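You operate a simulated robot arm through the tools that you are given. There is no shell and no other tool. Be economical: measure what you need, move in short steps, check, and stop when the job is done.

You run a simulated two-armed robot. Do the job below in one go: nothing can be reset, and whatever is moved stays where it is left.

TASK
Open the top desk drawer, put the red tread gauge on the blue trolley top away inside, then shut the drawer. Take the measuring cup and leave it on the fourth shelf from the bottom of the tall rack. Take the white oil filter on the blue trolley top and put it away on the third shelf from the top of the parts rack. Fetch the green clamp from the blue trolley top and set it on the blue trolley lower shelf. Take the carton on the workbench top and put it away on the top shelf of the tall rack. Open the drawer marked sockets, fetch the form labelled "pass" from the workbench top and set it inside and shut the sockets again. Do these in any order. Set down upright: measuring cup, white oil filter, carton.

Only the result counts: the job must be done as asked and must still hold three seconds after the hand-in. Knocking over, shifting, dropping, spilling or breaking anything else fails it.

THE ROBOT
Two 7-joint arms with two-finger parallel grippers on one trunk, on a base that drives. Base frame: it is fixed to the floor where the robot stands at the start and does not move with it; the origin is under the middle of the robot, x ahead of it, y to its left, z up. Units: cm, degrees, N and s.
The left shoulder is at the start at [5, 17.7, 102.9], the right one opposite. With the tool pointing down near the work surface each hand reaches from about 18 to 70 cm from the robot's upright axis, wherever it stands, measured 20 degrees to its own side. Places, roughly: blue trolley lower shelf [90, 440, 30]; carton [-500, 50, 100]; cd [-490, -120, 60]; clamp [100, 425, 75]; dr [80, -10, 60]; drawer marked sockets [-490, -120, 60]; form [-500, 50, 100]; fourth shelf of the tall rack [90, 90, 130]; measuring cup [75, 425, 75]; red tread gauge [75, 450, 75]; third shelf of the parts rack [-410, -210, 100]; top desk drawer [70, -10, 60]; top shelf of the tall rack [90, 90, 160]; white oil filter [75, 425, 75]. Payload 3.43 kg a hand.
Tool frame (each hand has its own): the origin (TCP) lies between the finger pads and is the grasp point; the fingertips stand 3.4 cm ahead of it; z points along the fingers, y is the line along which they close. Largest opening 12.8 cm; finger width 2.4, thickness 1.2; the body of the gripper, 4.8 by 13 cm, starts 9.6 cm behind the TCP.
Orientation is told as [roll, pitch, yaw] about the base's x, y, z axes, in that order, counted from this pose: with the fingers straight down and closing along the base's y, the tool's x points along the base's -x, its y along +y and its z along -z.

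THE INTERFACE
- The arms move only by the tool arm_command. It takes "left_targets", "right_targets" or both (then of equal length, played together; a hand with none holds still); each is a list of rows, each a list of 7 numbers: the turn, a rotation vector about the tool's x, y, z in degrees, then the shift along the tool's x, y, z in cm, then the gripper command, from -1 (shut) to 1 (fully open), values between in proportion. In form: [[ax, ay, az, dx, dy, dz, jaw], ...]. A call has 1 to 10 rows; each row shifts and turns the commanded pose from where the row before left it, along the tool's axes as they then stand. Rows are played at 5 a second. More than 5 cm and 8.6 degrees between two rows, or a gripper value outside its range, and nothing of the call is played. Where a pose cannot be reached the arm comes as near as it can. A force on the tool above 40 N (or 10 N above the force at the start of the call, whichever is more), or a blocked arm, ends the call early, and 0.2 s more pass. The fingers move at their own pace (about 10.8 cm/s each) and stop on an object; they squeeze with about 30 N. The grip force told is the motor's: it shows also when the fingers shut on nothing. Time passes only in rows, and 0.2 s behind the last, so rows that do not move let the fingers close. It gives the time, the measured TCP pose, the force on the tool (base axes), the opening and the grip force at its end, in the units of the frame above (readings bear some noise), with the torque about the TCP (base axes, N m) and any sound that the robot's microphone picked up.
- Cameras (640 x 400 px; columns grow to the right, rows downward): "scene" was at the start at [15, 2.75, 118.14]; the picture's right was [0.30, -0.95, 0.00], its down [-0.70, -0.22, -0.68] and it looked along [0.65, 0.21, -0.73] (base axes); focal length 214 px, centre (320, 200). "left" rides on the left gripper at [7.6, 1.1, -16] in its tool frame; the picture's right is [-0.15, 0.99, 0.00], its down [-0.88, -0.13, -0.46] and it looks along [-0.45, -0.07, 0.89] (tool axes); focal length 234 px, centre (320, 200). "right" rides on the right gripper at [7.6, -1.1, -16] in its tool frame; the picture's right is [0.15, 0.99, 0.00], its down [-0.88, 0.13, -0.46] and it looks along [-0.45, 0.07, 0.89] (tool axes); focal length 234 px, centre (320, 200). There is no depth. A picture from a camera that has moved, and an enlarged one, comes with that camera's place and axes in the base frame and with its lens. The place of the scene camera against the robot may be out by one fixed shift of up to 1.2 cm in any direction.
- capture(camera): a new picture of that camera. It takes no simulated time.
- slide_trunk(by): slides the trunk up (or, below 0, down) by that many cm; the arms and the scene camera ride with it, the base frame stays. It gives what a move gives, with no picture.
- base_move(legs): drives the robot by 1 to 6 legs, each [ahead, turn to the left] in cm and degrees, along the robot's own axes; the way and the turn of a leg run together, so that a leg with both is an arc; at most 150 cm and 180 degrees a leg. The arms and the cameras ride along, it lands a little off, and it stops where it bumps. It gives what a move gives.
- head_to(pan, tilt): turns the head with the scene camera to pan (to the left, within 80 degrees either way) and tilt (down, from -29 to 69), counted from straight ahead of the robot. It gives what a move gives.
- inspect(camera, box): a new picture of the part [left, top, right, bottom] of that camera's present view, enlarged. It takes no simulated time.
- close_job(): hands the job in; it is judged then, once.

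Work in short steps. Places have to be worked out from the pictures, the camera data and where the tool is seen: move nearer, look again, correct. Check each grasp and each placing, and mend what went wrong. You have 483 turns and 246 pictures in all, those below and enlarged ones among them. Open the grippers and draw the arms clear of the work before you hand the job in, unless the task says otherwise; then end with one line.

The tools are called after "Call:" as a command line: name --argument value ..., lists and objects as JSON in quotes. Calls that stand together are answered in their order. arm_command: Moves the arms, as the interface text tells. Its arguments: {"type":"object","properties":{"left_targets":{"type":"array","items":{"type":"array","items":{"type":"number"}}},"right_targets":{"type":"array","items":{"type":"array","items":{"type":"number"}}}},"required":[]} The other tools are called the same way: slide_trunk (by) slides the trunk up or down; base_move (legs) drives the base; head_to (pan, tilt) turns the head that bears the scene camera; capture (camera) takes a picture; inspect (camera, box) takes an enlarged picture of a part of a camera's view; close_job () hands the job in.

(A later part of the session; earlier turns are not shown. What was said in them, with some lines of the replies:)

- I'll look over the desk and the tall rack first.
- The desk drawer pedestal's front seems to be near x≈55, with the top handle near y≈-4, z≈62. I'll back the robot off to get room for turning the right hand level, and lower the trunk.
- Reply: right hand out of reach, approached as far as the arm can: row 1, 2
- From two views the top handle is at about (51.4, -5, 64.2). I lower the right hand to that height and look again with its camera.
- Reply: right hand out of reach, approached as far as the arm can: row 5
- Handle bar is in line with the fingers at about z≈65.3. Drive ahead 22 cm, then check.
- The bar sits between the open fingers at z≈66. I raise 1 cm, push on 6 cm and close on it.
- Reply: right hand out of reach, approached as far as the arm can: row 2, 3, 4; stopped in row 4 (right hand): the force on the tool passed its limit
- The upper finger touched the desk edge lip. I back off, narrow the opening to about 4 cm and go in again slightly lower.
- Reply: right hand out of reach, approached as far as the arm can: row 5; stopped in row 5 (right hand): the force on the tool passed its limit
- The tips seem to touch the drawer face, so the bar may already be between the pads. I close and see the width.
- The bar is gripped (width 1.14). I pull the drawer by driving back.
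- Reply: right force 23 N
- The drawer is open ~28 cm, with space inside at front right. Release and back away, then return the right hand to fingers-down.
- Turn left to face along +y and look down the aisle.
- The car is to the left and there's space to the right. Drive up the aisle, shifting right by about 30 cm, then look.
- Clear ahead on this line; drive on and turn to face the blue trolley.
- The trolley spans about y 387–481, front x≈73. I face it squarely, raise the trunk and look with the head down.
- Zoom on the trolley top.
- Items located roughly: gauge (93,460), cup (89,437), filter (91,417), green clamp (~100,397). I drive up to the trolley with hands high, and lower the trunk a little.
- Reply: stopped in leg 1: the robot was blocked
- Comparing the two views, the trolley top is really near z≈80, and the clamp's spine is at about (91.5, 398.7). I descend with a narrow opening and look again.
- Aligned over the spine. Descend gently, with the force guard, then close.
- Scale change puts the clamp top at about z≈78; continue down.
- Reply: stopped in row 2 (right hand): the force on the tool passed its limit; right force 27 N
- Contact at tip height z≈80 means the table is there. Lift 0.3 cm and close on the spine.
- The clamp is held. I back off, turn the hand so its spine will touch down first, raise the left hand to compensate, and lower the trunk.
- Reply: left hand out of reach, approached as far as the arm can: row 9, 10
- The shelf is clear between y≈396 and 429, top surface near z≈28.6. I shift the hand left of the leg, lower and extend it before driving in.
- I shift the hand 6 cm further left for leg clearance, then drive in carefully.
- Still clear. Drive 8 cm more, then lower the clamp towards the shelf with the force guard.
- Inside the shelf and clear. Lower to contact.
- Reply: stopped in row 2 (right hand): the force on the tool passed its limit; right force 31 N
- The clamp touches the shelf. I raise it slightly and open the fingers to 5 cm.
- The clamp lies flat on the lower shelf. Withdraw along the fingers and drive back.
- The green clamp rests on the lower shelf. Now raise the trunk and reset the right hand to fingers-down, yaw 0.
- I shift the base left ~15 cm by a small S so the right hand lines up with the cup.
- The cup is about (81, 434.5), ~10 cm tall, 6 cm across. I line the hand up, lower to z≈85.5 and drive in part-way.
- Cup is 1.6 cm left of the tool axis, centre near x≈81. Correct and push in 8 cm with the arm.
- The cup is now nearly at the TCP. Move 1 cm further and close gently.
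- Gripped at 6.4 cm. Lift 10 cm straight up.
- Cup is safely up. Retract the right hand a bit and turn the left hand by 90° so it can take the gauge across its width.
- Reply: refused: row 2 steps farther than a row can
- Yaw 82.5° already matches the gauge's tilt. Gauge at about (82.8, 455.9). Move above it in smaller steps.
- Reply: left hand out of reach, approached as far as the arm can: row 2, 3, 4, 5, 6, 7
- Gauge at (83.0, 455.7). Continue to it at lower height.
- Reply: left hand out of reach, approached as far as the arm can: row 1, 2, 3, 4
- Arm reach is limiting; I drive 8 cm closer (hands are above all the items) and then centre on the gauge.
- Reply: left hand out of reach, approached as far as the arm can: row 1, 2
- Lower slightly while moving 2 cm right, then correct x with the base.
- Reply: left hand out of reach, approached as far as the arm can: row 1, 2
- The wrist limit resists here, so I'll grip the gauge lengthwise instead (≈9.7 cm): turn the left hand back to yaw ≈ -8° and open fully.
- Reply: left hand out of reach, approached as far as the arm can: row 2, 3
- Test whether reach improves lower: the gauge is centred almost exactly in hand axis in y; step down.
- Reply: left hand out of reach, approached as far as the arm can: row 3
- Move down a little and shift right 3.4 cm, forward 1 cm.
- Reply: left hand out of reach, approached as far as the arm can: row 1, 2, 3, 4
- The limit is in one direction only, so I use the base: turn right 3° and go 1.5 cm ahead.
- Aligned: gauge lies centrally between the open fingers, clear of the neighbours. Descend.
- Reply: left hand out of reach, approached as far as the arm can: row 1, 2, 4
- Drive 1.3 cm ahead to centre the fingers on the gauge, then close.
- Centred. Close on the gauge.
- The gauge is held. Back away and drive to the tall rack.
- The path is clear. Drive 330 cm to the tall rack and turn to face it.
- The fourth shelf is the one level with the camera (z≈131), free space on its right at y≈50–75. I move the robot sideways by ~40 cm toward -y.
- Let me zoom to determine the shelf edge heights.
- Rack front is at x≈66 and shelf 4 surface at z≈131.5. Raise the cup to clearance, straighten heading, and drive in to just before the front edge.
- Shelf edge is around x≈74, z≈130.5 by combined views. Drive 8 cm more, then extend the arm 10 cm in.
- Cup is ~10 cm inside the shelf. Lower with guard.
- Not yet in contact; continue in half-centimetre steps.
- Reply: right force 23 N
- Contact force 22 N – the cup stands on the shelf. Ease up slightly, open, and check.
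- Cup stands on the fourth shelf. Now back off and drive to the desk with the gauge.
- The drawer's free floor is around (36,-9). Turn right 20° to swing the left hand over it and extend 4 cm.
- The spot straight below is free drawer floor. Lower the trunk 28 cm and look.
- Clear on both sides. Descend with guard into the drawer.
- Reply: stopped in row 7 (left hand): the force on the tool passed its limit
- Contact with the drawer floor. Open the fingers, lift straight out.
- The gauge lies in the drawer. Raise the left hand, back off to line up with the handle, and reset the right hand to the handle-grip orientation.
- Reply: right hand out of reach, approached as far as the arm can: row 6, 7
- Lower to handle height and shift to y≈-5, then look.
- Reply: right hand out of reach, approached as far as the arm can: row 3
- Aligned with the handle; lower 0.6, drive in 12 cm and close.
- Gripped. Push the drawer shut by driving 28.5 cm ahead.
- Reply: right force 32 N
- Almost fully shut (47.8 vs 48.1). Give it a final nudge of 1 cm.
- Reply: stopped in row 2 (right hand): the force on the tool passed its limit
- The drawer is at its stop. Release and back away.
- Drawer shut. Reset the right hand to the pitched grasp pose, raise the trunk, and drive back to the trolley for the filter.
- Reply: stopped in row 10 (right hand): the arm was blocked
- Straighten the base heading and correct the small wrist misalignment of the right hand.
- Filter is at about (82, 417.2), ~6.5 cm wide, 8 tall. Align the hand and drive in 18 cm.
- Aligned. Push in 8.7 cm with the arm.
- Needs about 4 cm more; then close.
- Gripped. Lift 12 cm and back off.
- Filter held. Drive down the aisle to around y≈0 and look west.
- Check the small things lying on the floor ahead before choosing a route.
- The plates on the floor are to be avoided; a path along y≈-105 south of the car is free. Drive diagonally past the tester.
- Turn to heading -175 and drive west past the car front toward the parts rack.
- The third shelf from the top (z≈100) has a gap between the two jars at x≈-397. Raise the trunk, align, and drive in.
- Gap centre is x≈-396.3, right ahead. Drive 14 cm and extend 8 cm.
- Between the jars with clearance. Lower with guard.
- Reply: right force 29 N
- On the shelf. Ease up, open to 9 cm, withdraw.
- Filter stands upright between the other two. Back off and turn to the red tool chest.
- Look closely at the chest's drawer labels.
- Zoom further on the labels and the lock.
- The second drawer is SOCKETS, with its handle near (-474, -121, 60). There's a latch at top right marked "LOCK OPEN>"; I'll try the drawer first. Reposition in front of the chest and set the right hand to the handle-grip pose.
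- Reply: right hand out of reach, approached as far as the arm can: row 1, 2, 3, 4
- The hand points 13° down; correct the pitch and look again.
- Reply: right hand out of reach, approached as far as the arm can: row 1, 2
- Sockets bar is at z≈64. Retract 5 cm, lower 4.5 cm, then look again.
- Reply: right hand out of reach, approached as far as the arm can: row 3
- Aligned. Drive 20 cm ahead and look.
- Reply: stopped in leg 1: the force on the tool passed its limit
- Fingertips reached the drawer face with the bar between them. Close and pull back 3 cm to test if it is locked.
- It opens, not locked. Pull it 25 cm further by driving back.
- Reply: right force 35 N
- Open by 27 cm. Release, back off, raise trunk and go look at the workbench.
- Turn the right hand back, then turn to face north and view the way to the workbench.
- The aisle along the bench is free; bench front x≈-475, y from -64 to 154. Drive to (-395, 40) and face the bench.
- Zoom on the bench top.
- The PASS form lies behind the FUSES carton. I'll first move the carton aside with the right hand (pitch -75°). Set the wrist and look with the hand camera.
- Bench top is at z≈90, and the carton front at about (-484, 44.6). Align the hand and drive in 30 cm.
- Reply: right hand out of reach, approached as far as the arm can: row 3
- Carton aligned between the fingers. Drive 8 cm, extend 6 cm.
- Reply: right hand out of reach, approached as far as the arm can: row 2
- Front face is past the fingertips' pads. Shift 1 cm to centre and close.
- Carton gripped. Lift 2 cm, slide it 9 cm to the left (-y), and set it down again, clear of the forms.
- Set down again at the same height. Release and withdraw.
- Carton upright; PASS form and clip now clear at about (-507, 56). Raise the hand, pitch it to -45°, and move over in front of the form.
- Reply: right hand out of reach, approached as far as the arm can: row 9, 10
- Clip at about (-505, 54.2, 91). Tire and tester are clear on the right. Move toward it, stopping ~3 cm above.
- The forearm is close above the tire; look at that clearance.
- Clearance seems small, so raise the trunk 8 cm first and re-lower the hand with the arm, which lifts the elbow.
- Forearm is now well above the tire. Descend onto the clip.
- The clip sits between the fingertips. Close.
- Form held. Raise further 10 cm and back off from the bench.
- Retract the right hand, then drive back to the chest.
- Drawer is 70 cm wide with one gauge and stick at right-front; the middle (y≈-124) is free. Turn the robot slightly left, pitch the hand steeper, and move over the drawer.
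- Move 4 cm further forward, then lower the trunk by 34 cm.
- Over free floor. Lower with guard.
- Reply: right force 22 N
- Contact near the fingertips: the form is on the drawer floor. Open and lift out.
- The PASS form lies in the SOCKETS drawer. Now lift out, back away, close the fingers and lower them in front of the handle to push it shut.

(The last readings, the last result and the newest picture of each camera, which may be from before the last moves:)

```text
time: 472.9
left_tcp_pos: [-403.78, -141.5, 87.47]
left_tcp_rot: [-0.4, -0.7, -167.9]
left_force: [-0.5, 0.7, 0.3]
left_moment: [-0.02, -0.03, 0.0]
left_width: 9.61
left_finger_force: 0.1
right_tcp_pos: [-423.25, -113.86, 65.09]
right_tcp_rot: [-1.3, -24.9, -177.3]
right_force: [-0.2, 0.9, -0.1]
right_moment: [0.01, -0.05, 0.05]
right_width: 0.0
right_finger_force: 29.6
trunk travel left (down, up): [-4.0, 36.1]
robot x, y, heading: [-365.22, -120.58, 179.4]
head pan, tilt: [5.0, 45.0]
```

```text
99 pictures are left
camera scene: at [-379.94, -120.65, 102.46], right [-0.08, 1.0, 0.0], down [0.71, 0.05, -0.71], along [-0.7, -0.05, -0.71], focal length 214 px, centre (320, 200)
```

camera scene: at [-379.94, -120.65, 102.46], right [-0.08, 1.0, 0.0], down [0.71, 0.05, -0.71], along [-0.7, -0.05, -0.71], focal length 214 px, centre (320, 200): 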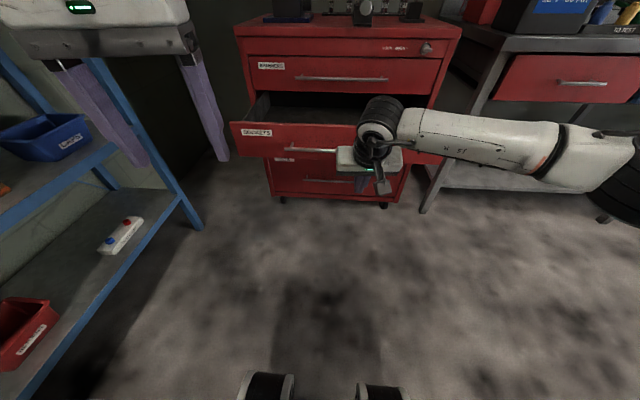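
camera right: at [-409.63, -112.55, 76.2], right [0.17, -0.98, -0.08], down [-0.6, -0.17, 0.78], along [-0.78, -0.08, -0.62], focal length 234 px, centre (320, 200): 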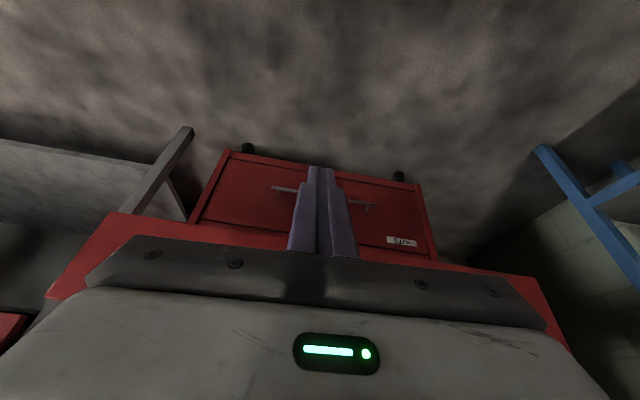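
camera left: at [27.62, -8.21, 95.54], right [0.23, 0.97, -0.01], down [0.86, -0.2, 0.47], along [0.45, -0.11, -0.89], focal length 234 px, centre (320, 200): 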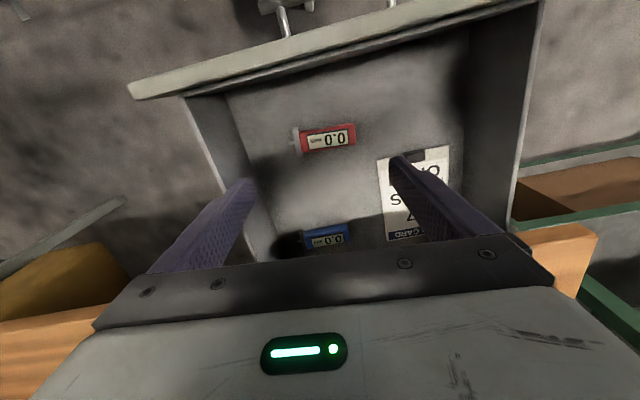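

Push: drive 40 cm ahead.

Call:
base_move --legs '[[40, 0]]'

Call:
capture --camera "scene"

```text
time: 475.3
left_tcp_pos: [-442.99, -141.76, 87.55]
left_tcp_rot: [-0.4, -0.7, -167.4]
left_force: [-0.8, 0.0, -0.6]
left_moment: [0.0, 0.05, 0.0]
left_width: 9.59
left_finger_force: 0.1
right_tcp_pos: [-462.63, -114.31, 65.04]
right_tcp_rot: [-1.4, -24.8, -176.7]
right_force: [0.2, 0.4, -0.7]
right_moment: [0.03, -0.03, 0.02]
right_width: 0.0
right_finger_force: 29.9
trunk travel left (down, up): [-4.0, 36.1]
robot x, y, heading: [-404.93, -120.22, 180.0]
head pan, tilt: [5.0, 45.0]
```

```text
98 pictures are left
camera scene: at [-419.32, -120.53, 102.46], right [-0.09, 1.0, 0.0], down [0.7, 0.06, -0.71], along [-0.7, -0.06, -0.71], focal length 214 px, centre (320, 200)
```

scene: 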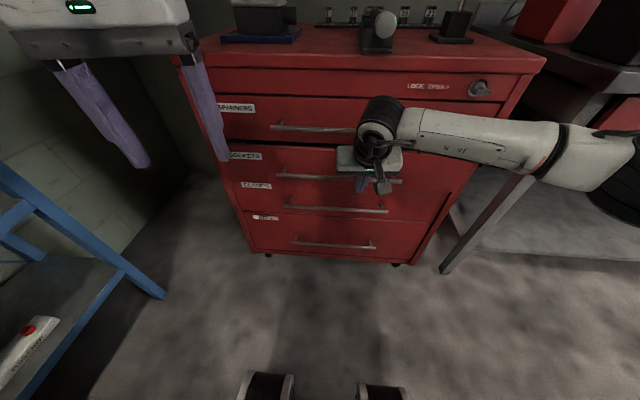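

Nearly shut. Push the remaining bit with the arm until the stop.

Call:
arm_command --right_targets '[[0, 0, 0, -0.73, 0, 0.34, -1], [0, 0, 0, -0.73, 0, 0.34, -1], [0, 0, 0, -0.73, 0, 0.34, -1], [0, 0, 0, -0.73, 0, 0.34, -1], [0, 0, 0, -0.73, 0, 0.34, -1], [0, 0, 0, -0.73, 0, 0.34, -1], [0, 0, 0, -0.73, 0, 0.34, -1]]'

Call:
inspect --camera "scene" --box '[200, 60, 440, 210]'

```text
time: 476.5
left_tcp_pos: [-442.81, -141.61, 87.52]
left_tcp_rot: [-0.4, -0.7, -167.5]
left_force: [0.4, -0.4, -0.6]
left_moment: [0.04, 0.0, -0.01]
left_width: 9.57
left_finger_force: 0.0
right_tcp_pos: [-465.63, -114.65, 64.39]
right_tcp_rot: [-1.6, -23.6, -176.3]
right_force: [0.3, -0.8, -0.6]
right_moment: [0.02, 0.03, 0.01]
right_width: 0.02
right_finger_force: 29.9
trunk travel left (down, up): [-4.0, 36.1]
robot x, y, heading: [-404.45, -120.21, 180.1]
head pan, tilt: [5.0, 45.0]
stopped in row 5 (right hand): the force on the tool passed its limit (the readings are from after the stop); the commanded pose is now the measured one
```

```text
2.67 times, centred on (320, 135) of scene
camera zoom: at [-419.29, -120.52, 102.44], right [-0.08, 1.0, 0.0], down [0.7, 0.06, -0.71], along [-0.7, -0.06, -0.71], focal length 572 px, centre (320, 373)
```

zoom: 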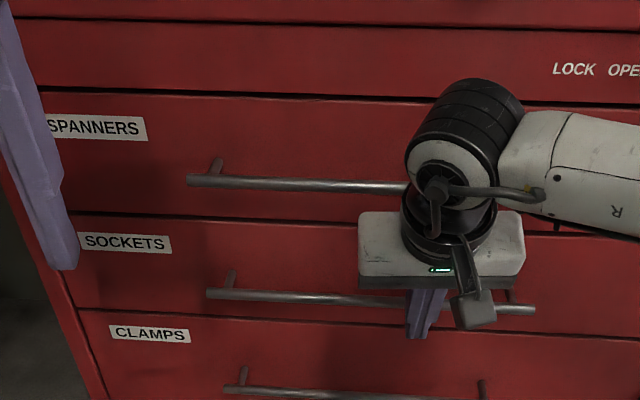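

The drawer is flush shut. Back off, raise, and go for the carton.

Call:
base_move --legs '[[-25, 0]]'

Call:
slide_trunk --by 26

Call:
inspect --camera "scene" --box '[180, 100, 500, 300]'

```text
time: 478.3
left_tcp_pos: [-417.58, -141.58, 87.54]
left_tcp_rot: [-0.4, -0.6, -167.7]
left_force: [1.3, 0.7, 0.0]
left_moment: [-0.02, 0.0, -0.04]
left_width: 9.6
left_finger_force: 0.0
right_tcp_pos: [-440.22, -114.43, 64.56]
right_tcp_rot: [-1.7, -23.6, -176.8]
right_force: [-0.1, -0.5, -0.1]
right_moment: [-0.01, 0.01, 0.0]
right_width: 0.0
right_finger_force: 29.9
trunk travel left (down, up): [-4.0, 36.1]
robot x, y, heading: [-379.09, -120.64, 179.8]
head pan, tilt: [5.0, 45.0]
```

```text
time: 481.0
left_tcp_pos: [-417.55, -141.57, 113.59]
left_tcp_rot: [-0.3, -0.6, -167.6]
left_force: [-0.2, -0.7, -0.2]
left_moment: [0.01, 0.0, 0.04]
left_width: 9.58
left_finger_force: 0.0
right_tcp_pos: [-440.25, -114.39, 90.43]
right_tcp_rot: [-1.5, -23.6, -176.7]
right_force: [0.2, 0.1, 0.0]
right_moment: [-0.03, 0.0, -0.01]
right_width: 0.0
right_finger_force: 30.0
trunk travel left (down, up): [-30.0, 10.1]
robot x, y, heading: [-378.92, -120.31, 179.7]
head pan, tilt: [5.0, 45.0]
```

```text
2.00 times, centred on (340, 200) of scene
camera zoom: at [-393.86, -120.57, 128.45], right [-0.08, 1.0, 0.0], down [0.7, 0.06, -0.71], along [-0.7, -0.06, -0.71], focal length 429 px, centre (280, 200)
```

zoom: 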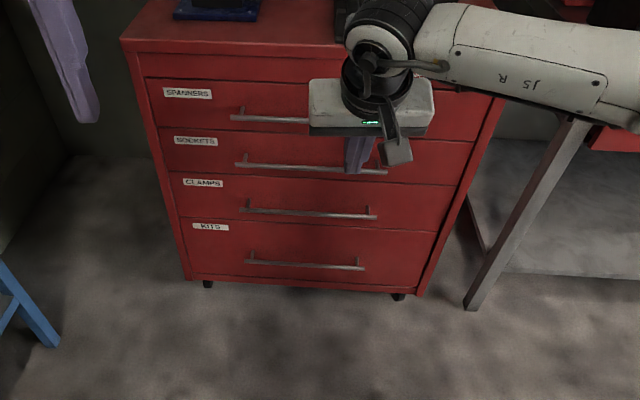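

Drawer confirmed shut. Reset the right hand for the carton (pitch -75°) and drive back to the bench.

Call:
arm_command --right_targets '[[0, 0, 3.3, 3.2, 0, -1.4, 0], [0, 0, 0, 3.2, 0, -1.4, 0.4], [0, 0, 0, 3.2, 0, -1.4, 0.4], [0, -7.3, 0, 3.2, 0, -1.4, 0.4], [0, -7.3, 0, 0, 0, 0, 0.4], [0, -7.3, 0, 0, 0, 0, 0.4], [0, -7.3, 0, 0, 0, 0, 0.4], [0, -7.3, 0, 0, 0, 0, 0.4], [0, -7.3, 0, 0, 0, 0, 0.4], [0, -7.3, 0, 0, 0, 0, 0.4]]'

Call:
arm_command --right_targets '[[0, 0, 0, -3.9, 0, -1, 0.5], [0, 0, 0, -3.9, 0, -1, 0.5], [0, 0, 0, 0, 0, 0, 0.5]]'

Call:
base_move --legs '[[0, -82], [150, 0], [0, 82]]'

Call:
capture --camera "right"

```text
time: 483.2
left_tcp_pos: [-417.64, -141.63, 113.53]
left_tcp_rot: [-0.4, -0.7, -167.7]
left_force: [-0.2, -0.2, -0.3]
left_moment: [-0.07, 0.0, 0.0]
left_width: 9.6
left_finger_force: 0.0
right_tcp_pos: [-426.08, -114.37, 90.51]
right_tcp_rot: [-0.4, -74.9, -179.8]
right_force: [0.4, -0.2, -0.3]
right_moment: [0.0, 0.0, -0.02]
right_width: 8.97
right_finger_force: 0.1
trunk travel left (down, up): [-30.0, 10.1]
robot x, y, heading: [-379.49, -120.33, 179.4]
head pan, tilt: [5.0, 45.0]
```

```text
time: 484.0
left_tcp_pos: [-417.59, -141.67, 113.45]
left_tcp_rot: [-0.4, -0.6, -167.7]
left_force: [-0.2, 0.4, 0.8]
left_moment: [0.01, -0.01, 0.01]
left_width: 9.6
left_finger_force: 0.0
right_tcp_pos: [-426.15, -114.2, 98.73]
right_tcp_rot: [-0.5, -74.8, -179.9]
right_force: [-0.1, 0.1, -0.1]
right_moment: [-0.01, -0.02, -0.02]
right_width: 9.59
right_finger_force: 0.1
trunk travel left (down, up): [-30.0, 10.1]
robot x, y, heading: [-379.27, -120.59, 179.4]
head pan, tilt: [5.0, 45.0]
```

```text
time: 498.1
left_tcp_pos: [-438.46, 2.8, 113.63]
left_tcp_rot: [-0.4, -0.7, -169.6]
left_force: [-0.2, 0.2, 0.2]
left_moment: [0.03, -0.01, -0.02]
left_width: 9.59
left_finger_force: 0.0
right_tcp_pos: [-446.12, 30.72, 98.62]
right_tcp_rot: [-0.5, -74.8, 178.2]
right_force: [-0.6, 0.1, -0.5]
right_moment: [0.04, 0.01, -0.02]
right_width: 9.59
right_finger_force: 0.1
trunk travel left (down, up): [-30.0, 10.1]
robot x, y, heading: [-399.32, 23.11, 177.9]
head pan, tilt: [5.0, 45.0]
```

```text
95 pictures are left
camera right: at [-428.67, 31.1, 95.48], right [0.0, -0.99, -0.14], down [0.2, -0.14, 0.97], along [-0.98, -0.03, 0.2], focal length 234 px, centre (320, 200)
```

right: 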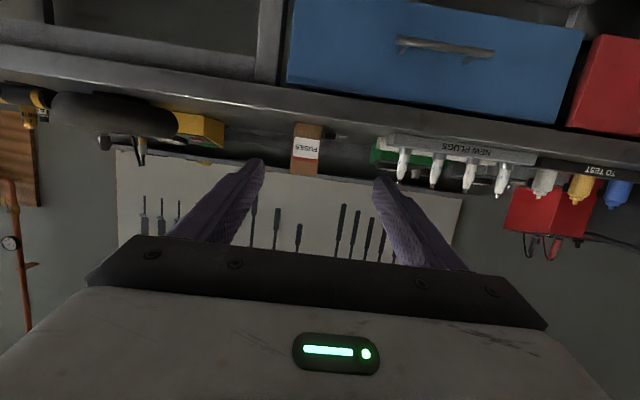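

Carton stands where I left it. Shift 2 cm and drive in 30 cm.

Call:
arm_command --right_targets '[[0, 0, 0, 0, -2, 0, 0.5], [0, 0, 0, 0, 0, 0, 0.5]]'

Call:
base_move --legs '[[30, 0]]'

Call:
capture --camera "right"

```text
time: 498.7
left_tcp_pos: [-438.43, 2.85, 113.59]
left_tcp_rot: [-0.4, -0.6, -169.6]
left_force: [-0.5, 0.3, 0.1]
left_moment: [-0.01, -0.01, -0.04]
left_width: 9.62
left_finger_force: 0.1
right_tcp_pos: [-446.09, 32.59, 98.69]
right_tcp_rot: [-0.5, -74.8, 178.3]
right_force: [-0.2, 0.1, 0.1]
right_moment: [0.0, 0.0, 0.0]
right_width: 9.6
right_finger_force: 0.1
trunk travel left (down, up): [-30.0, 10.1]
robot x, y, heading: [-399.37, 23.3, 177.7]
head pan, tilt: [5.0, 45.0]
```

```text
time: 500.8
left_tcp_pos: [-469.19, 3.84, 113.52]
left_tcp_rot: [-0.5, -0.7, -169.3]
left_force: [0.0, -0.2, 0.1]
left_moment: [0.03, -0.04, 0.0]
left_width: 9.63
left_finger_force: 0.1
right_tcp_pos: [-476.82, 33.47, 98.6]
right_tcp_rot: [-0.4, -74.8, 178.5]
right_force: [-0.9, 0.7, -0.2]
right_moment: [-0.02, 0.0, -0.01]
right_width: 9.58
right_finger_force: 0.1
trunk travel left (down, up): [-30.0, 10.1]
robot x, y, heading: [-430.0, 24.34, 178.1]
head pan, tilt: [5.0, 45.0]
```

```text
94 pictures are left
camera right: at [-459.37, 34.08, 95.47], right [0.0, -0.99, -0.14], down [0.2, -0.14, 0.97], along [-0.98, -0.03, 0.2], focal length 234 px, centre (320, 200)
```

right: 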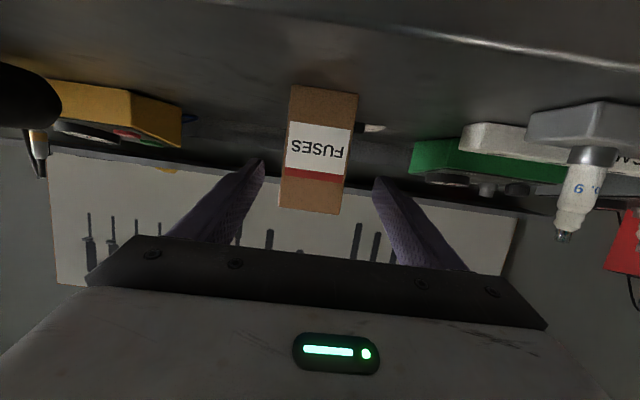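

Aligned. Drive 5 cm, extend 6 cm and grip.

Call:
base_move --legs '[[5, 0]]'

Call:
arm_command --right_targets '[[0, 0, 0, -0.4, 0, 1.93, 0.5], [0, 0, 0, -0.4, 0, 1.93, 0.5], [0, 0, 0, -0.4, 0, 1.93, 0.5], [0, 0, 0, 0, 0, 0, 0.5], [0, 0, 0, 0, 0, 0, 0.1], [0, 0, 0, 0, 0, 0, -0.5], [0, 0, 0, 0, 0, 0, -1], [0, 0, 0, 0, 0, 0, -1]]'

Call:
capture --camera "right"

```text
time: 501.7
left_tcp_pos: [-473.93, 4.02, 113.49]
left_tcp_rot: [-0.4, -0.6, -169.3]
left_force: [0.4, 0.0, -0.1]
left_moment: [0.01, -0.02, 0.03]
left_width: 9.61
left_finger_force: 0.1
right_tcp_pos: [-481.79, 33.67, 98.64]
right_tcp_rot: [-0.4, -74.6, 178.4]
right_force: [0.1, -0.1, -0.9]
right_moment: [-0.02, 0.03, -0.01]
right_width: 9.61
right_finger_force: 0.1
trunk travel left (down, up): [-30.0, 10.1]
robot x, y, heading: [-434.59, 24.14, 177.8]
head pan, tilt: [5.0, 45.0]
```

```text
time: 503.5
left_tcp_pos: [-473.87, 3.83, 113.54]
left_tcp_rot: [-0.5, -0.7, -169.3]
left_force: [-0.1, 0.2, 0.2]
left_moment: [-0.02, 0.01, -0.01]
left_width: 9.58
left_finger_force: 0.1
right_tcp_pos: [-487.69, 33.75, 98.29]
right_tcp_rot: [-0.4, -74.7, 178.4]
right_force: [-0.8, -0.3, 0.8]
right_moment: [-0.11, 0.03, 0.0]
right_width: 6.19
right_finger_force: 30.5
trunk travel left (down, up): [-30.0, 10.1]
robot x, y, heading: [-434.86, 24.52, 178.0]
head pan, tilt: [5.0, 45.0]
```

```text
93 pictures are left
camera right: at [-470.17, 34.31, 95.12], right [0.01, -0.99, -0.14], down [0.2, -0.14, 0.97], along [-0.98, -0.03, 0.2], focal length 234 px, centre (320, 200)
```

right: 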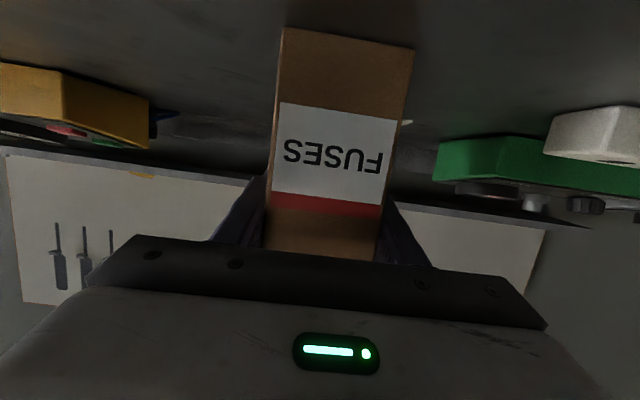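

Carton gripped. Lift, back away, and reverse along the known path.

Call:
arm_command --right_targets '[[0, 0, 0, -1.93, 0, -0.5, -1], [0, 0, 0, -3.9, 0, -1, -1], [0, 0, 0, -3.9, 0, -1, -1], [0, 0, 0, 0, 0, 0, -1]]'

Call:
base_move --legs '[[-42, 0], [0, -72], [-138, 0], [0, 79]]'

Call:
capture --camera "right"

```text
time: 504.5
left_tcp_pos: [-473.98, 3.99, 113.61]
left_tcp_rot: [-0.3, -0.7, -169.3]
left_force: [0.2, 1.1, -0.7]
left_moment: [0.04, 0.01, 0.0]
left_width: 9.63
left_finger_force: 0.0
right_tcp_pos: [-487.62, 33.93, 108.7]
right_tcp_rot: [-0.6, -74.7, 178.7]
right_force: [0.2, -0.3, -2.6]
right_moment: [0.0, -0.06, 0.01]
right_width: 6.21
right_finger_force: 30.6
trunk travel left (down, up): [-30.0, 10.1]
robot x, y, heading: [-434.91, 24.16, 178.0]
head pan, tilt: [5.0, 45.0]
```

```text
time: 520.0
left_tcp_pos: [-390.71, -135.88, 113.57]
left_tcp_rot: [-0.3, -0.7, -163.1]
left_force: [0.3, -1.1, -0.3]
left_moment: [0.02, 0.0, 0.0]
left_width: 9.62
left_finger_force: 0.0
right_tcp_pos: [-407.56, -107.38, 108.74]
right_tcp_rot: [-0.5, -74.7, -175.4]
right_force: [-0.4, -0.1, -2.4]
right_moment: [0.0, -0.03, 0.01]
right_width: 6.17
right_finger_force: 30.3
trunk travel left (down, up): [-30.0, 10.1]
robot x, y, heading: [-353.78, -111.81, -176.0]
head pan, tilt: [5.0, 45.0]
```

```text
92 pictures are left
camera right: at [-390.25, -105.08, 105.46], right [0.11, -0.98, -0.14], down [0.22, -0.12, 0.97], along [-0.97, -0.14, 0.2], focal length 234 px, centre (320, 200)
```

right: 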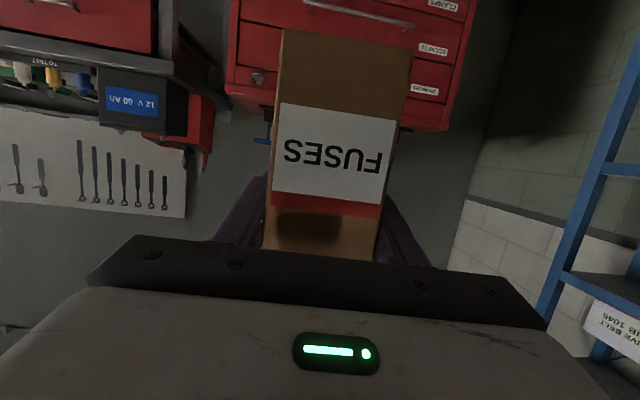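

Reverse past the car front, then diagonally to the desk area.

Call:
base_move --legs '[[-150, 0], [-93, 0], [0, 41], [-105, 0]]'

Call:
head_to --pan 0 --tilt 20

Call:
capture --camera "scene"

```text
time: 538.6
left_tcp_pos: [-57.06, -55.07, 113.54]
left_tcp_rot: [-0.2, -0.6, -119.5]
left_force: [-0.2, -0.3, -0.1]
left_moment: [-0.02, -0.01, -0.01]
left_width: 9.62
left_finger_force: 0.0
right_tcp_pos: [-88.89, -46.16, 108.67]
right_tcp_rot: [-0.6, -74.7, -131.9]
right_force: [0.9, 0.7, -2.5]
right_moment: [0.07, -0.03, 0.01]
right_width: 6.21
right_finger_force: 29.6
trunk travel left (down, up): [-30.0, 10.1]
robot x, y, heading: [-47.22, -11.93, -132.5]
head pan, tilt: [5.0, 45.0]
```

```text
time: 539.5
left_tcp_pos: [-56.9, -55.1, 113.5]
left_tcp_rot: [-0.3, -0.7, -119.6]
left_force: [0.7, -0.6, 0.3]
left_moment: [-0.04, -0.02, 0.0]
left_width: 9.57
left_finger_force: 0.1
right_tcp_pos: [-88.94, -46.32, 108.68]
right_tcp_rot: [-0.4, -74.7, -131.8]
right_force: [-0.3, -0.4, -2.6]
right_moment: [0.07, -0.05, 0.01]
right_width: 6.2
right_finger_force: 30.0
trunk travel left (down, up): [-30.0, 10.1]
robot x, y, heading: [-47.23, -12.42, -132.3]
head pan, tilt: [0.0, 20.0]
```

```text
91 pictures are left
camera scene: at [-57.85, -24.02, 132.31], right [-0.74, 0.67, 0.0], down [0.23, 0.25, -0.94], along [-0.63, -0.69, -0.34], focal length 214 px, centre (320, 200)
```

scene: 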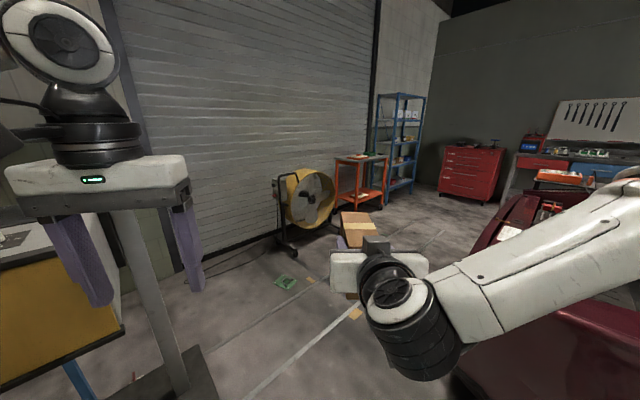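

Turn and drive to the tall rack front at y≈66, facing it.

Call:
base_move --legs '[[0, -148], [80, 0], [0, -80]]'

Call:
slide_trunk --by 10

Call:
head_to --pan 0 --tilt -5

Call:
capture --camera "scene"

```text
time: 553.5
left_tcp_pos: [13.39, 81.99, 113.65]
left_tcp_rot: [-0.3, -0.7, 6.0]
left_force: [1.4, 0.5, -0.6]
left_moment: [0.0, 0.02, -0.01]
left_width: 9.58
left_finger_force: 0.1
right_tcp_pos: [24.78, 50.85, 108.58]
right_tcp_rot: [-0.5, -74.7, -6.3]
right_force: [-0.5, 0.5, -2.4]
right_moment: [0.01, 0.1, 0.0]
right_width: 6.19
right_finger_force: 30.1
trunk travel left (down, up): [-30.0, 10.1]
robot x, y, heading: [-27.4, 64.74, -6.6]
head pan, tilt: [0.0, 20.0]
```

```text
time: 554.8
left_tcp_pos: [13.43, 81.81, 123.51]
left_tcp_rot: [-0.3, -0.7, 6.0]
left_force: [-0.1, 0.3, 0.1]
left_moment: [-0.01, -0.04, -0.02]
left_width: 9.6
left_finger_force: 0.0
right_tcp_pos: [24.75, 50.86, 118.53]
right_tcp_rot: [-0.6, -74.7, -6.1]
right_force: [1.1, -0.7, -3.1]
right_moment: [0.02, 0.05, -0.05]
right_width: 6.17
right_finger_force: 30.2
trunk travel left (down, up): [-40.0, 0.1]
robot x, y, heading: [-27.03, 64.81, -6.6]
head pan, tilt: [0.0, 20.0]
```

```text
time: 555.7
left_tcp_pos: [13.36, 81.91, 123.51]
left_tcp_rot: [-0.3, -0.7, 5.9]
left_force: [0.6, -0.1, 0.3]
left_moment: [-0.01, -0.02, 0.02]
left_width: 9.61
left_finger_force: 0.0
right_tcp_pos: [24.66, 51.05, 118.53]
right_tcp_rot: [-0.5, -74.7, -6.1]
right_force: [-0.7, -0.2, -3.2]
right_moment: [0.03, 0.09, 0.01]
right_width: 6.21
right_finger_force: 29.7
trunk travel left (down, up): [-40.0, 0.1]
robot x, y, heading: [-27.14, 65.03, -6.9]
head pan, tilt: [0.0, -5.0]
```

```text
90 pictures are left
camera scene: at [-10.96, 63.45, 146.32], right [-0.12, -0.99, 0.0], down [0.09, -0.01, -1.0], along [0.99, -0.12, 0.09], focal length 214 px, centre (320, 200)
```

scene: 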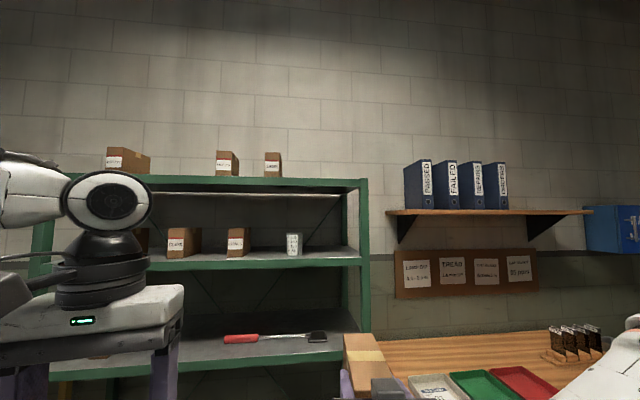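

Straighten heading, and raise the carton high while retracting the left hand.

Call:
base_move --legs '[[0, 6.7]]'

Call:
arm_command --right_targets '[[0, 0, 0, -4.51, 0, -1.73, -1], [0, 0, 0, -4.51, 0, -1.73, -1], [0, 0, 0, -4.51, 0, -1.73, -1], [0, 0, 0, -4.51, 0, -1.73, -1], [0, 0, 0, -4.51, 0, -1.73, -1], [0, 0, 0, -4.51, 0, -1.73, -1], [0, 0, 0, -4.51, 0, -1.73, -1], [0, 0, 0, -4.51, 0, -1.73, -1], [0, 0, 0, -4.51, 0, -1.73, -1], [0, 0, 0, -4.51, 0, -1.73, -1]]' --left_targets '[[0, 0, 0, 1.5, 0, 0, 0], [0, 0, 0, 1.5, 0, 0, 0], [0, 0, 0, 1.5, 0, 0, 0], [0, 0, 0, 1.5, 0, 0, 0], [0, 0, 0, 1.5, 0, 0, 0], [0, 0, 0, 1.5, 0, 0, 0], [0, 0, 0, 1.5, 0, 0, 0], [0, 0, 0, 1.5, 0, 0, 0], [0, 0, 0, 0, 0, 0, 0], [0, 0, 0, 0, 0, 0, 0]]'

Call:
capture --camera "scene"

```text
time: 556.7
left_tcp_pos: [11.13, 86.58, 123.48]
left_tcp_rot: [-0.3, -0.8, 12.8]
left_force: [-0.3, -0.2, 0.5]
left_moment: [0.01, -0.01, 0.05]
left_width: 9.64
left_finger_force: 0.1
right_tcp_pos: [26.0, 57.27, 118.72]
right_tcp_rot: [-0.8, -74.8, 0.7]
right_force: [-0.7, 1.5, -3.1]
right_moment: [-0.01, 0.07, 0.02]
right_width: 6.19
right_finger_force: 30.0
trunk travel left (down, up): [-40.0, 0.1]
robot x, y, heading: [-27.3, 64.91, 0.3]
head pan, tilt: [0.0, -5.0]
```

```text
time: 558.9
left_tcp_pos: [-0.57, 83.67, 123.4]
left_tcp_rot: [-0.4, -0.9, 12.9]
left_force: [-0.1, 0.7, 0.6]
left_moment: [-0.02, -0.02, 0.02]
left_width: 6.39
left_finger_force: 0.0
right_tcp_pos: [20.97, 57.61, 166.69]
right_tcp_rot: [-1.4, -74.8, 1.5]
right_force: [0.6, -0.6, -2.2]
right_moment: [0.03, 0.1, -0.05]
right_width: 6.2
right_finger_force: 30.2
trunk travel left (down, up): [-40.0, 0.1]
robot x, y, heading: [-27.11, 64.82, -0.0]
head pan, tilt: [0.0, -5.0]
```

```text
89 pictures are left
camera scene: at [-10.98, 65.39, 146.34], right [0.0, -1.0, 0.0], down [0.09, 0.0, -1.0], along [1.0, 0.0, 0.09], focal length 214 px, centre (320, 200)
```

scene: 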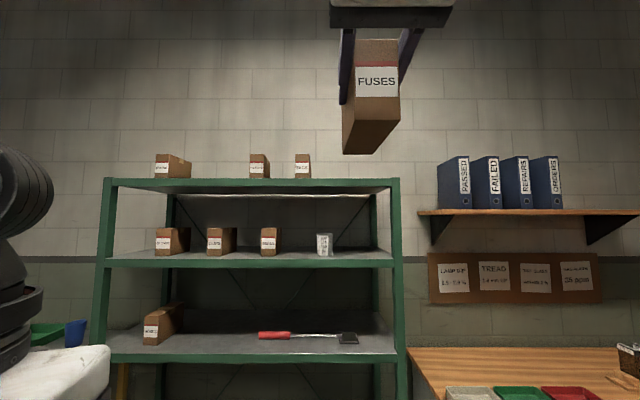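

Reach is fine. Raise another 10 cm, then drive 48 cm ahead.

Call:
arm_command --right_targets '[[0, 0, 0, -3.3, 0, -0.9, -1], [0, 0, 0, -3.3, 0, -0.9, -1], [0, 0, 0, -3.3, 0.5, -0.9, -1], [0, 0, 0, 0, 0, 0, -1]]'

Call:
base_move --legs '[[45, 0]]'

Call:
capture --camera "scene"

Call:
capture --camera "right"

```text
time: 559.9
left_tcp_pos: [-0.44, 83.77, 123.52]
left_tcp_rot: [-0.4, -0.8, 12.8]
left_force: [-0.4, 0.2, -0.1]
left_moment: [0.01, -0.01, 0.01]
left_width: 6.39
left_finger_force: 0.0
right_tcp_pos: [20.76, 56.82, 172.14]
right_tcp_rot: [-0.8, -74.8, 0.7]
right_force: [-0.5, 0.1, -3.3]
right_moment: [0.01, 0.08, -0.01]
right_width: 6.18
right_finger_force: 30.1
right hand out of reach, approached as far as the arm can: row 2, 3
trunk travel left (down, up): [-40.0, 0.1]
robot x, y, heading: [-27.08, 64.72, -0.1]
head pan, tilt: [0.0, -5.0]
```

```text
time: 562.6
left_tcp_pos: [43.8, 83.62, 123.42]
left_tcp_rot: [-0.3, -0.8, 12.7]
left_force: [-0.4, 0.6, -0.4]
left_moment: [0.02, 0.02, 0.01]
left_width: 6.4
left_finger_force: 0.0
right_tcp_pos: [65.09, 56.85, 172.18]
right_tcp_rot: [-0.6, -74.8, 0.5]
right_force: [0.0, 0.5, -2.9]
right_moment: [0.02, 0.06, 0.0]
right_width: 6.22
right_finger_force: 30.2
trunk travel left (down, up): [-40.0, 0.1]
robot x, y, heading: [17.2, 65.03, -0.1]
head pan, tilt: [0.0, -5.0]
```

```text
88 pictures are left
camera scene: at [33.47, 65.31, 146.32], right [0.0, -1.0, 0.0], down [0.09, 0.0, -1.0], along [1.0, 0.0, 0.09], focal length 214 px, centre (320, 200)
```

scene: 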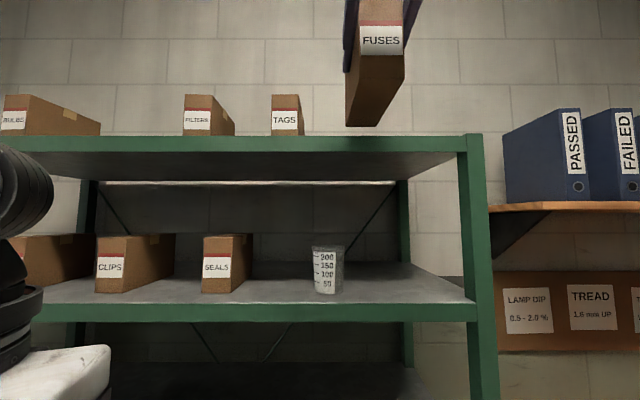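

```text
87 pictures are left
camera right: at [47.72, 55.68, 168.89], right [-0.04, 0.99, -0.14], down [-0.21, 0.13, 0.97], along [0.98, 0.07, 0.2], focal length 234 px, centre (320, 200)
```

right: 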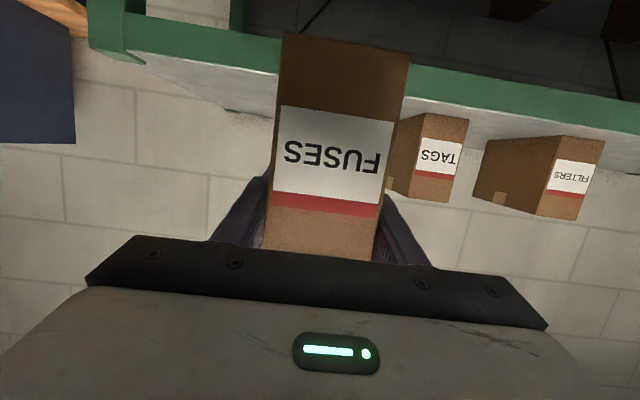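

Carton underside is ~3 cm above the top shelf lip and clear of the TAGS box. Retract the left hand a bit more and drive 19 cm ahead.

Call:
arm_command --left_targets '[[0, 0, 0, 2, 0, 0, 0], [0, 0, 0, 2, 0, 0, 0], [0, 0, 0, 2, 0, 0, 0], [0, 0, 0, 0, 0, 0, 0]]'

Call:
base_move --legs '[[12, 0]]'

Call:
capture --camera "right"

Call:
capture --camera "scene"

```text
time: 563.6
left_tcp_pos: [37.86, 82.24, 123.29]
left_tcp_rot: [-0.4, -0.7, 12.7]
left_force: [1.2, 0.1, -0.1]
left_moment: [-0.03, 0.01, 0.0]
left_width: 6.39
left_finger_force: 0.1
right_tcp_pos: [64.97, 56.68, 171.99]
right_tcp_rot: [-0.6, -74.7, 0.5]
right_force: [-0.2, -0.1, -3.0]
right_moment: [-0.05, 0.07, 0.03]
right_width: 6.22
right_finger_force: 30.1
trunk travel left (down, up): [-40.0, 0.1]
robot x, y, heading: [16.92, 64.99, -0.2]
head pan, tilt: [0.0, -5.0]
```

```text
time: 564.8
left_tcp_pos: [49.62, 82.22, 123.23]
left_tcp_rot: [-0.3, -0.8, 12.8]
left_force: [-0.2, 0.3, -0.1]
left_moment: [0.01, 0.04, 0.02]
left_width: 6.39
left_finger_force: 0.2
right_tcp_pos: [76.82, 56.89, 172.13]
right_tcp_rot: [-0.5, -74.7, 0.6]
right_force: [0.4, -0.1, -2.8]
right_moment: [0.05, 0.07, -0.01]
right_width: 6.2
right_finger_force: 30.1
trunk travel left (down, up): [-40.0, 0.1]
robot x, y, heading: [29.4, 65.11, 0.0]
head pan, tilt: [0.0, -5.0]
```

```text
86 pictures are left
camera right: at [59.44, 55.73, 168.89], right [-0.04, 0.99, -0.14], down [-0.21, 0.13, 0.97], along [0.98, 0.07, 0.2], focal length 234 px, centre (320, 200)
```

right: 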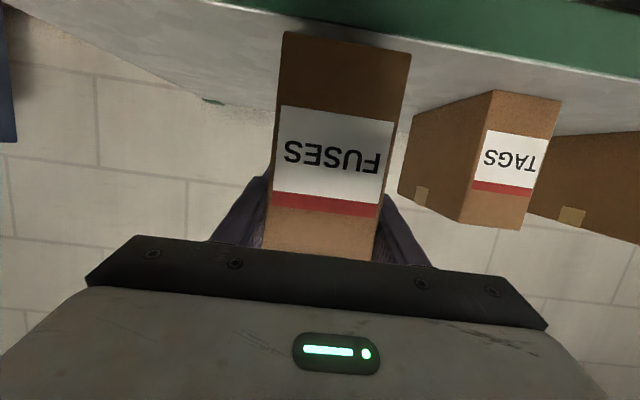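

```text
85 pictures are left
camera scene: at [45.17, 65.34, 146.32], right [0.0, -1.0, 0.0], down [0.09, 0.0, -1.0], along [1.0, 0.0, 0.09], focal length 214 px, centre (320, 200)
```

scene: 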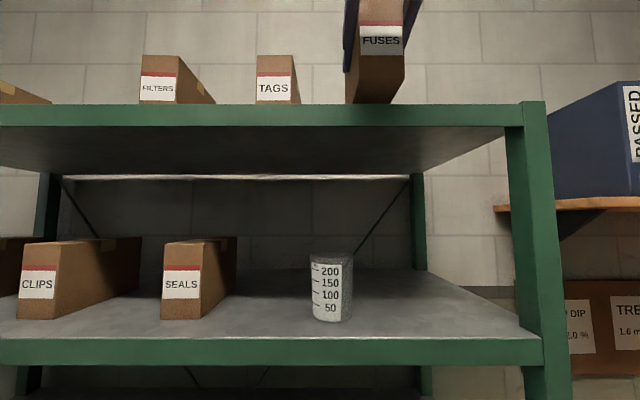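

Clear of the TAGS box (y≈70). Drive 8 cm further.

Call:
base_move --legs '[[8.5, 0]]'

Call:
arm_command --right_targets '[[0, 0, 0, 0.97, 0, 0.26, -1], [0, 0, 0, 0.97, 0, 0.26, -1], [0, 0, 0, 0.48, 0, 0.13, -1], [0, 0, 0, 0.48, 0, 0.13, -1]]'

Call:
capture --camera "right"

```text
time: 565.9
left_tcp_pos: [57.98, 82.07, 123.15]
left_tcp_rot: [-0.4, -0.7, 12.7]
left_force: [0.0, 0.2, 0.2]
left_moment: [0.01, 0.02, 0.0]
left_width: 6.38
left_finger_force: 0.1
right_tcp_pos: [85.08, 56.87, 172.02]
right_tcp_rot: [-0.6, -74.7, 0.5]
right_force: [0.1, -0.3, -3.4]
right_moment: [0.0, 0.06, 0.0]
right_width: 6.2
right_finger_force: 29.4
trunk travel left (down, up): [-40.0, 0.1]
robot x, y, heading: [36.94, 65.13, 0.2]
head pan, tilt: [0.0, -5.0]
```

```text
time: 566.9
left_tcp_pos: [57.68, 82.04, 123.2]
left_tcp_rot: [-0.4, -0.9, 12.7]
left_force: [0.8, 0.1, -0.3]
left_moment: [0.01, 0.0, 0.02]
left_width: 6.39
left_finger_force: 0.1
right_tcp_pos: [84.69, 56.49, 169.69]
right_tcp_rot: [0.0, -75.5, 0.0]
right_force: [5.3, -1.8, 34.8]
right_moment: [0.0, 0.54, 0.31]
right_width: 6.21
right_finger_force: 29.9
trunk travel left (down, up): [-40.0, 0.1]
robot x, y, heading: [37.19, 64.96, -0.1]
head pan, tilt: [0.0, -5.0]
```

```text
84 pictures are left
camera right: at [67.36, 55.5, 166.14], right [-0.04, 0.99, -0.14], down [-0.22, 0.13, 0.97], along [0.97, 0.07, 0.21], focal length 234 px, centre (320, 200)
```

right: 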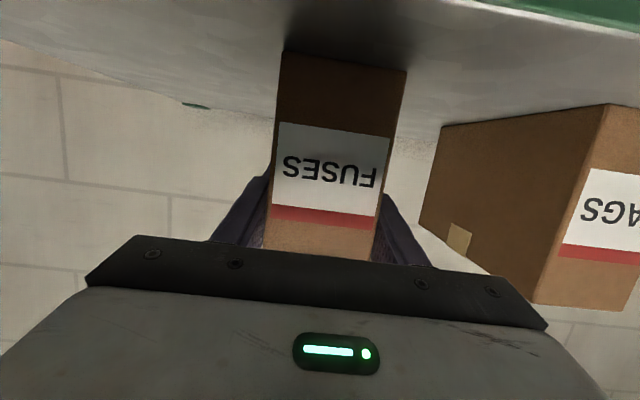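

The carton stands on the top shelf. Relax the pressure, open and withdraw.

Call:
arm_command --right_targets '[[0, 0, 0, -0.5, 0, -0.13, -1], [0, 0, 0, 0, 0, 0, 0.1], [0, 0, 0, 0, 0, 0, 0.3], [0, 0, 0, 0, 0, 0, 0.45], [0, 0, 0, 0, 0, 0, 0.45]]'

Call:
capture --camera "right"

```text
time: 568.1
left_tcp_pos: [57.93, 82.27, 123.27]
left_tcp_rot: [-0.4, -0.8, 12.6]
left_force: [-0.1, 0.1, 0.2]
left_moment: [0.0, 0.0, 0.0]
left_width: 6.38
left_finger_force: 0.0
right_tcp_pos: [84.84, 56.74, 169.71]
right_tcp_rot: [-0.6, -74.7, 0.7]
right_force: [-1.0, -0.4, 0.3]
right_moment: [0.01, 0.0, 0.0]
right_width: 9.29
right_finger_force: 0.0
trunk travel left (down, up): [-40.0, 0.1]
robot x, y, heading: [37.13, 65.04, 0.2]
head pan, tilt: [0.0, -5.0]
```

```text
83 pictures are left
camera right: at [67.49, 55.59, 166.45], right [-0.04, 0.99, -0.14], down [-0.21, 0.13, 0.97], along [0.98, 0.07, 0.2], focal length 234 px, centre (320, 200)
```

right: 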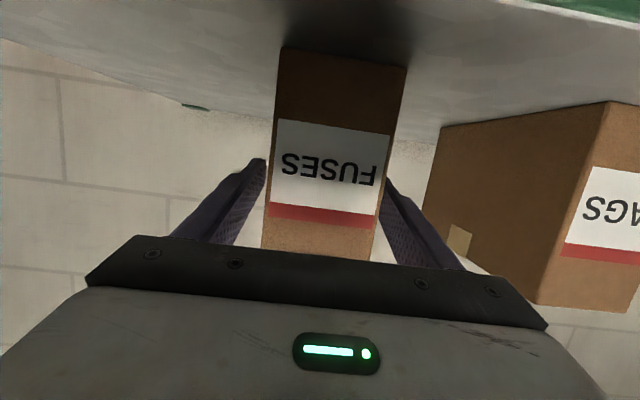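

Standing free. Back the robot away and verify.

Call:
base_move --legs '[[-50, 0]]'

Call:
capture --camera "right"

Call:
capture --camera "scene"

```text
time: 570.9
left_tcp_pos: [9.36, 82.11, 123.36]
left_tcp_rot: [-0.3, -0.8, 12.2]
left_force: [-0.9, 0.6, -0.6]
left_moment: [0.02, -0.03, 0.01]
left_width: 6.39
left_finger_force: 0.1
right_tcp_pos: [36.29, 56.63, 169.71]
right_tcp_rot: [-0.5, -74.7, 0.2]
right_force: [0.3, 0.3, 0.0]
right_moment: [0.01, 0.02, 0.02]
right_width: 9.29
right_finger_force: 0.0
trunk travel left (down, up): [-40.0, 0.1]
robot x, y, heading: [-11.14, 64.94, -0.4]
head pan, tilt: [0.0, -5.0]
```

```text
82 pictures are left
camera right: at [18.79, 55.56, 166.45], right [-0.03, 0.99, -0.14], down [-0.21, 0.13, 0.97], along [0.98, 0.06, 0.2], focal length 234 px, centre (320, 200)
```

right: 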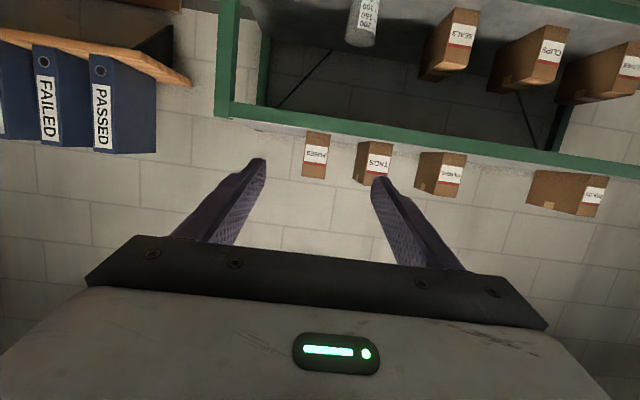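

```text
81 pictures are left
camera scene: at [4.74, 65.39, 146.33], right [-0.01, -1.0, 0.0], down [0.09, 0.0, -1.0], along [1.0, -0.01, 0.09], focal length 214 px, centre (320, 200)
```

scene: 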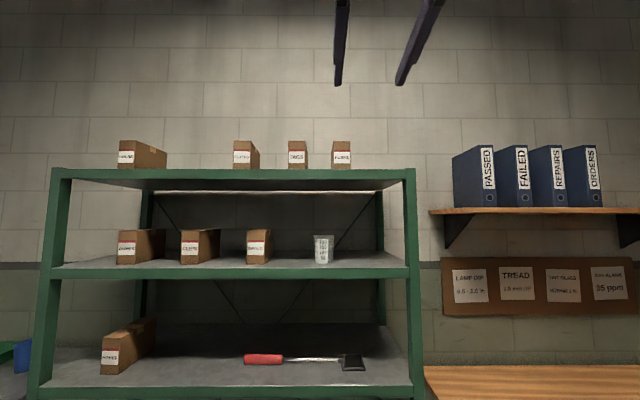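

Everything stands as asked: carton on the top shelf, cup on the fourth, both grippers open and arms clear. Hand in.

Call:
close_job

```text
The job is handed in.
```

All six tasks are done, and the job is handed in. I bumped the blue trolley's front once while driving up to it, and nothing on it looked disturbed in later pictures.
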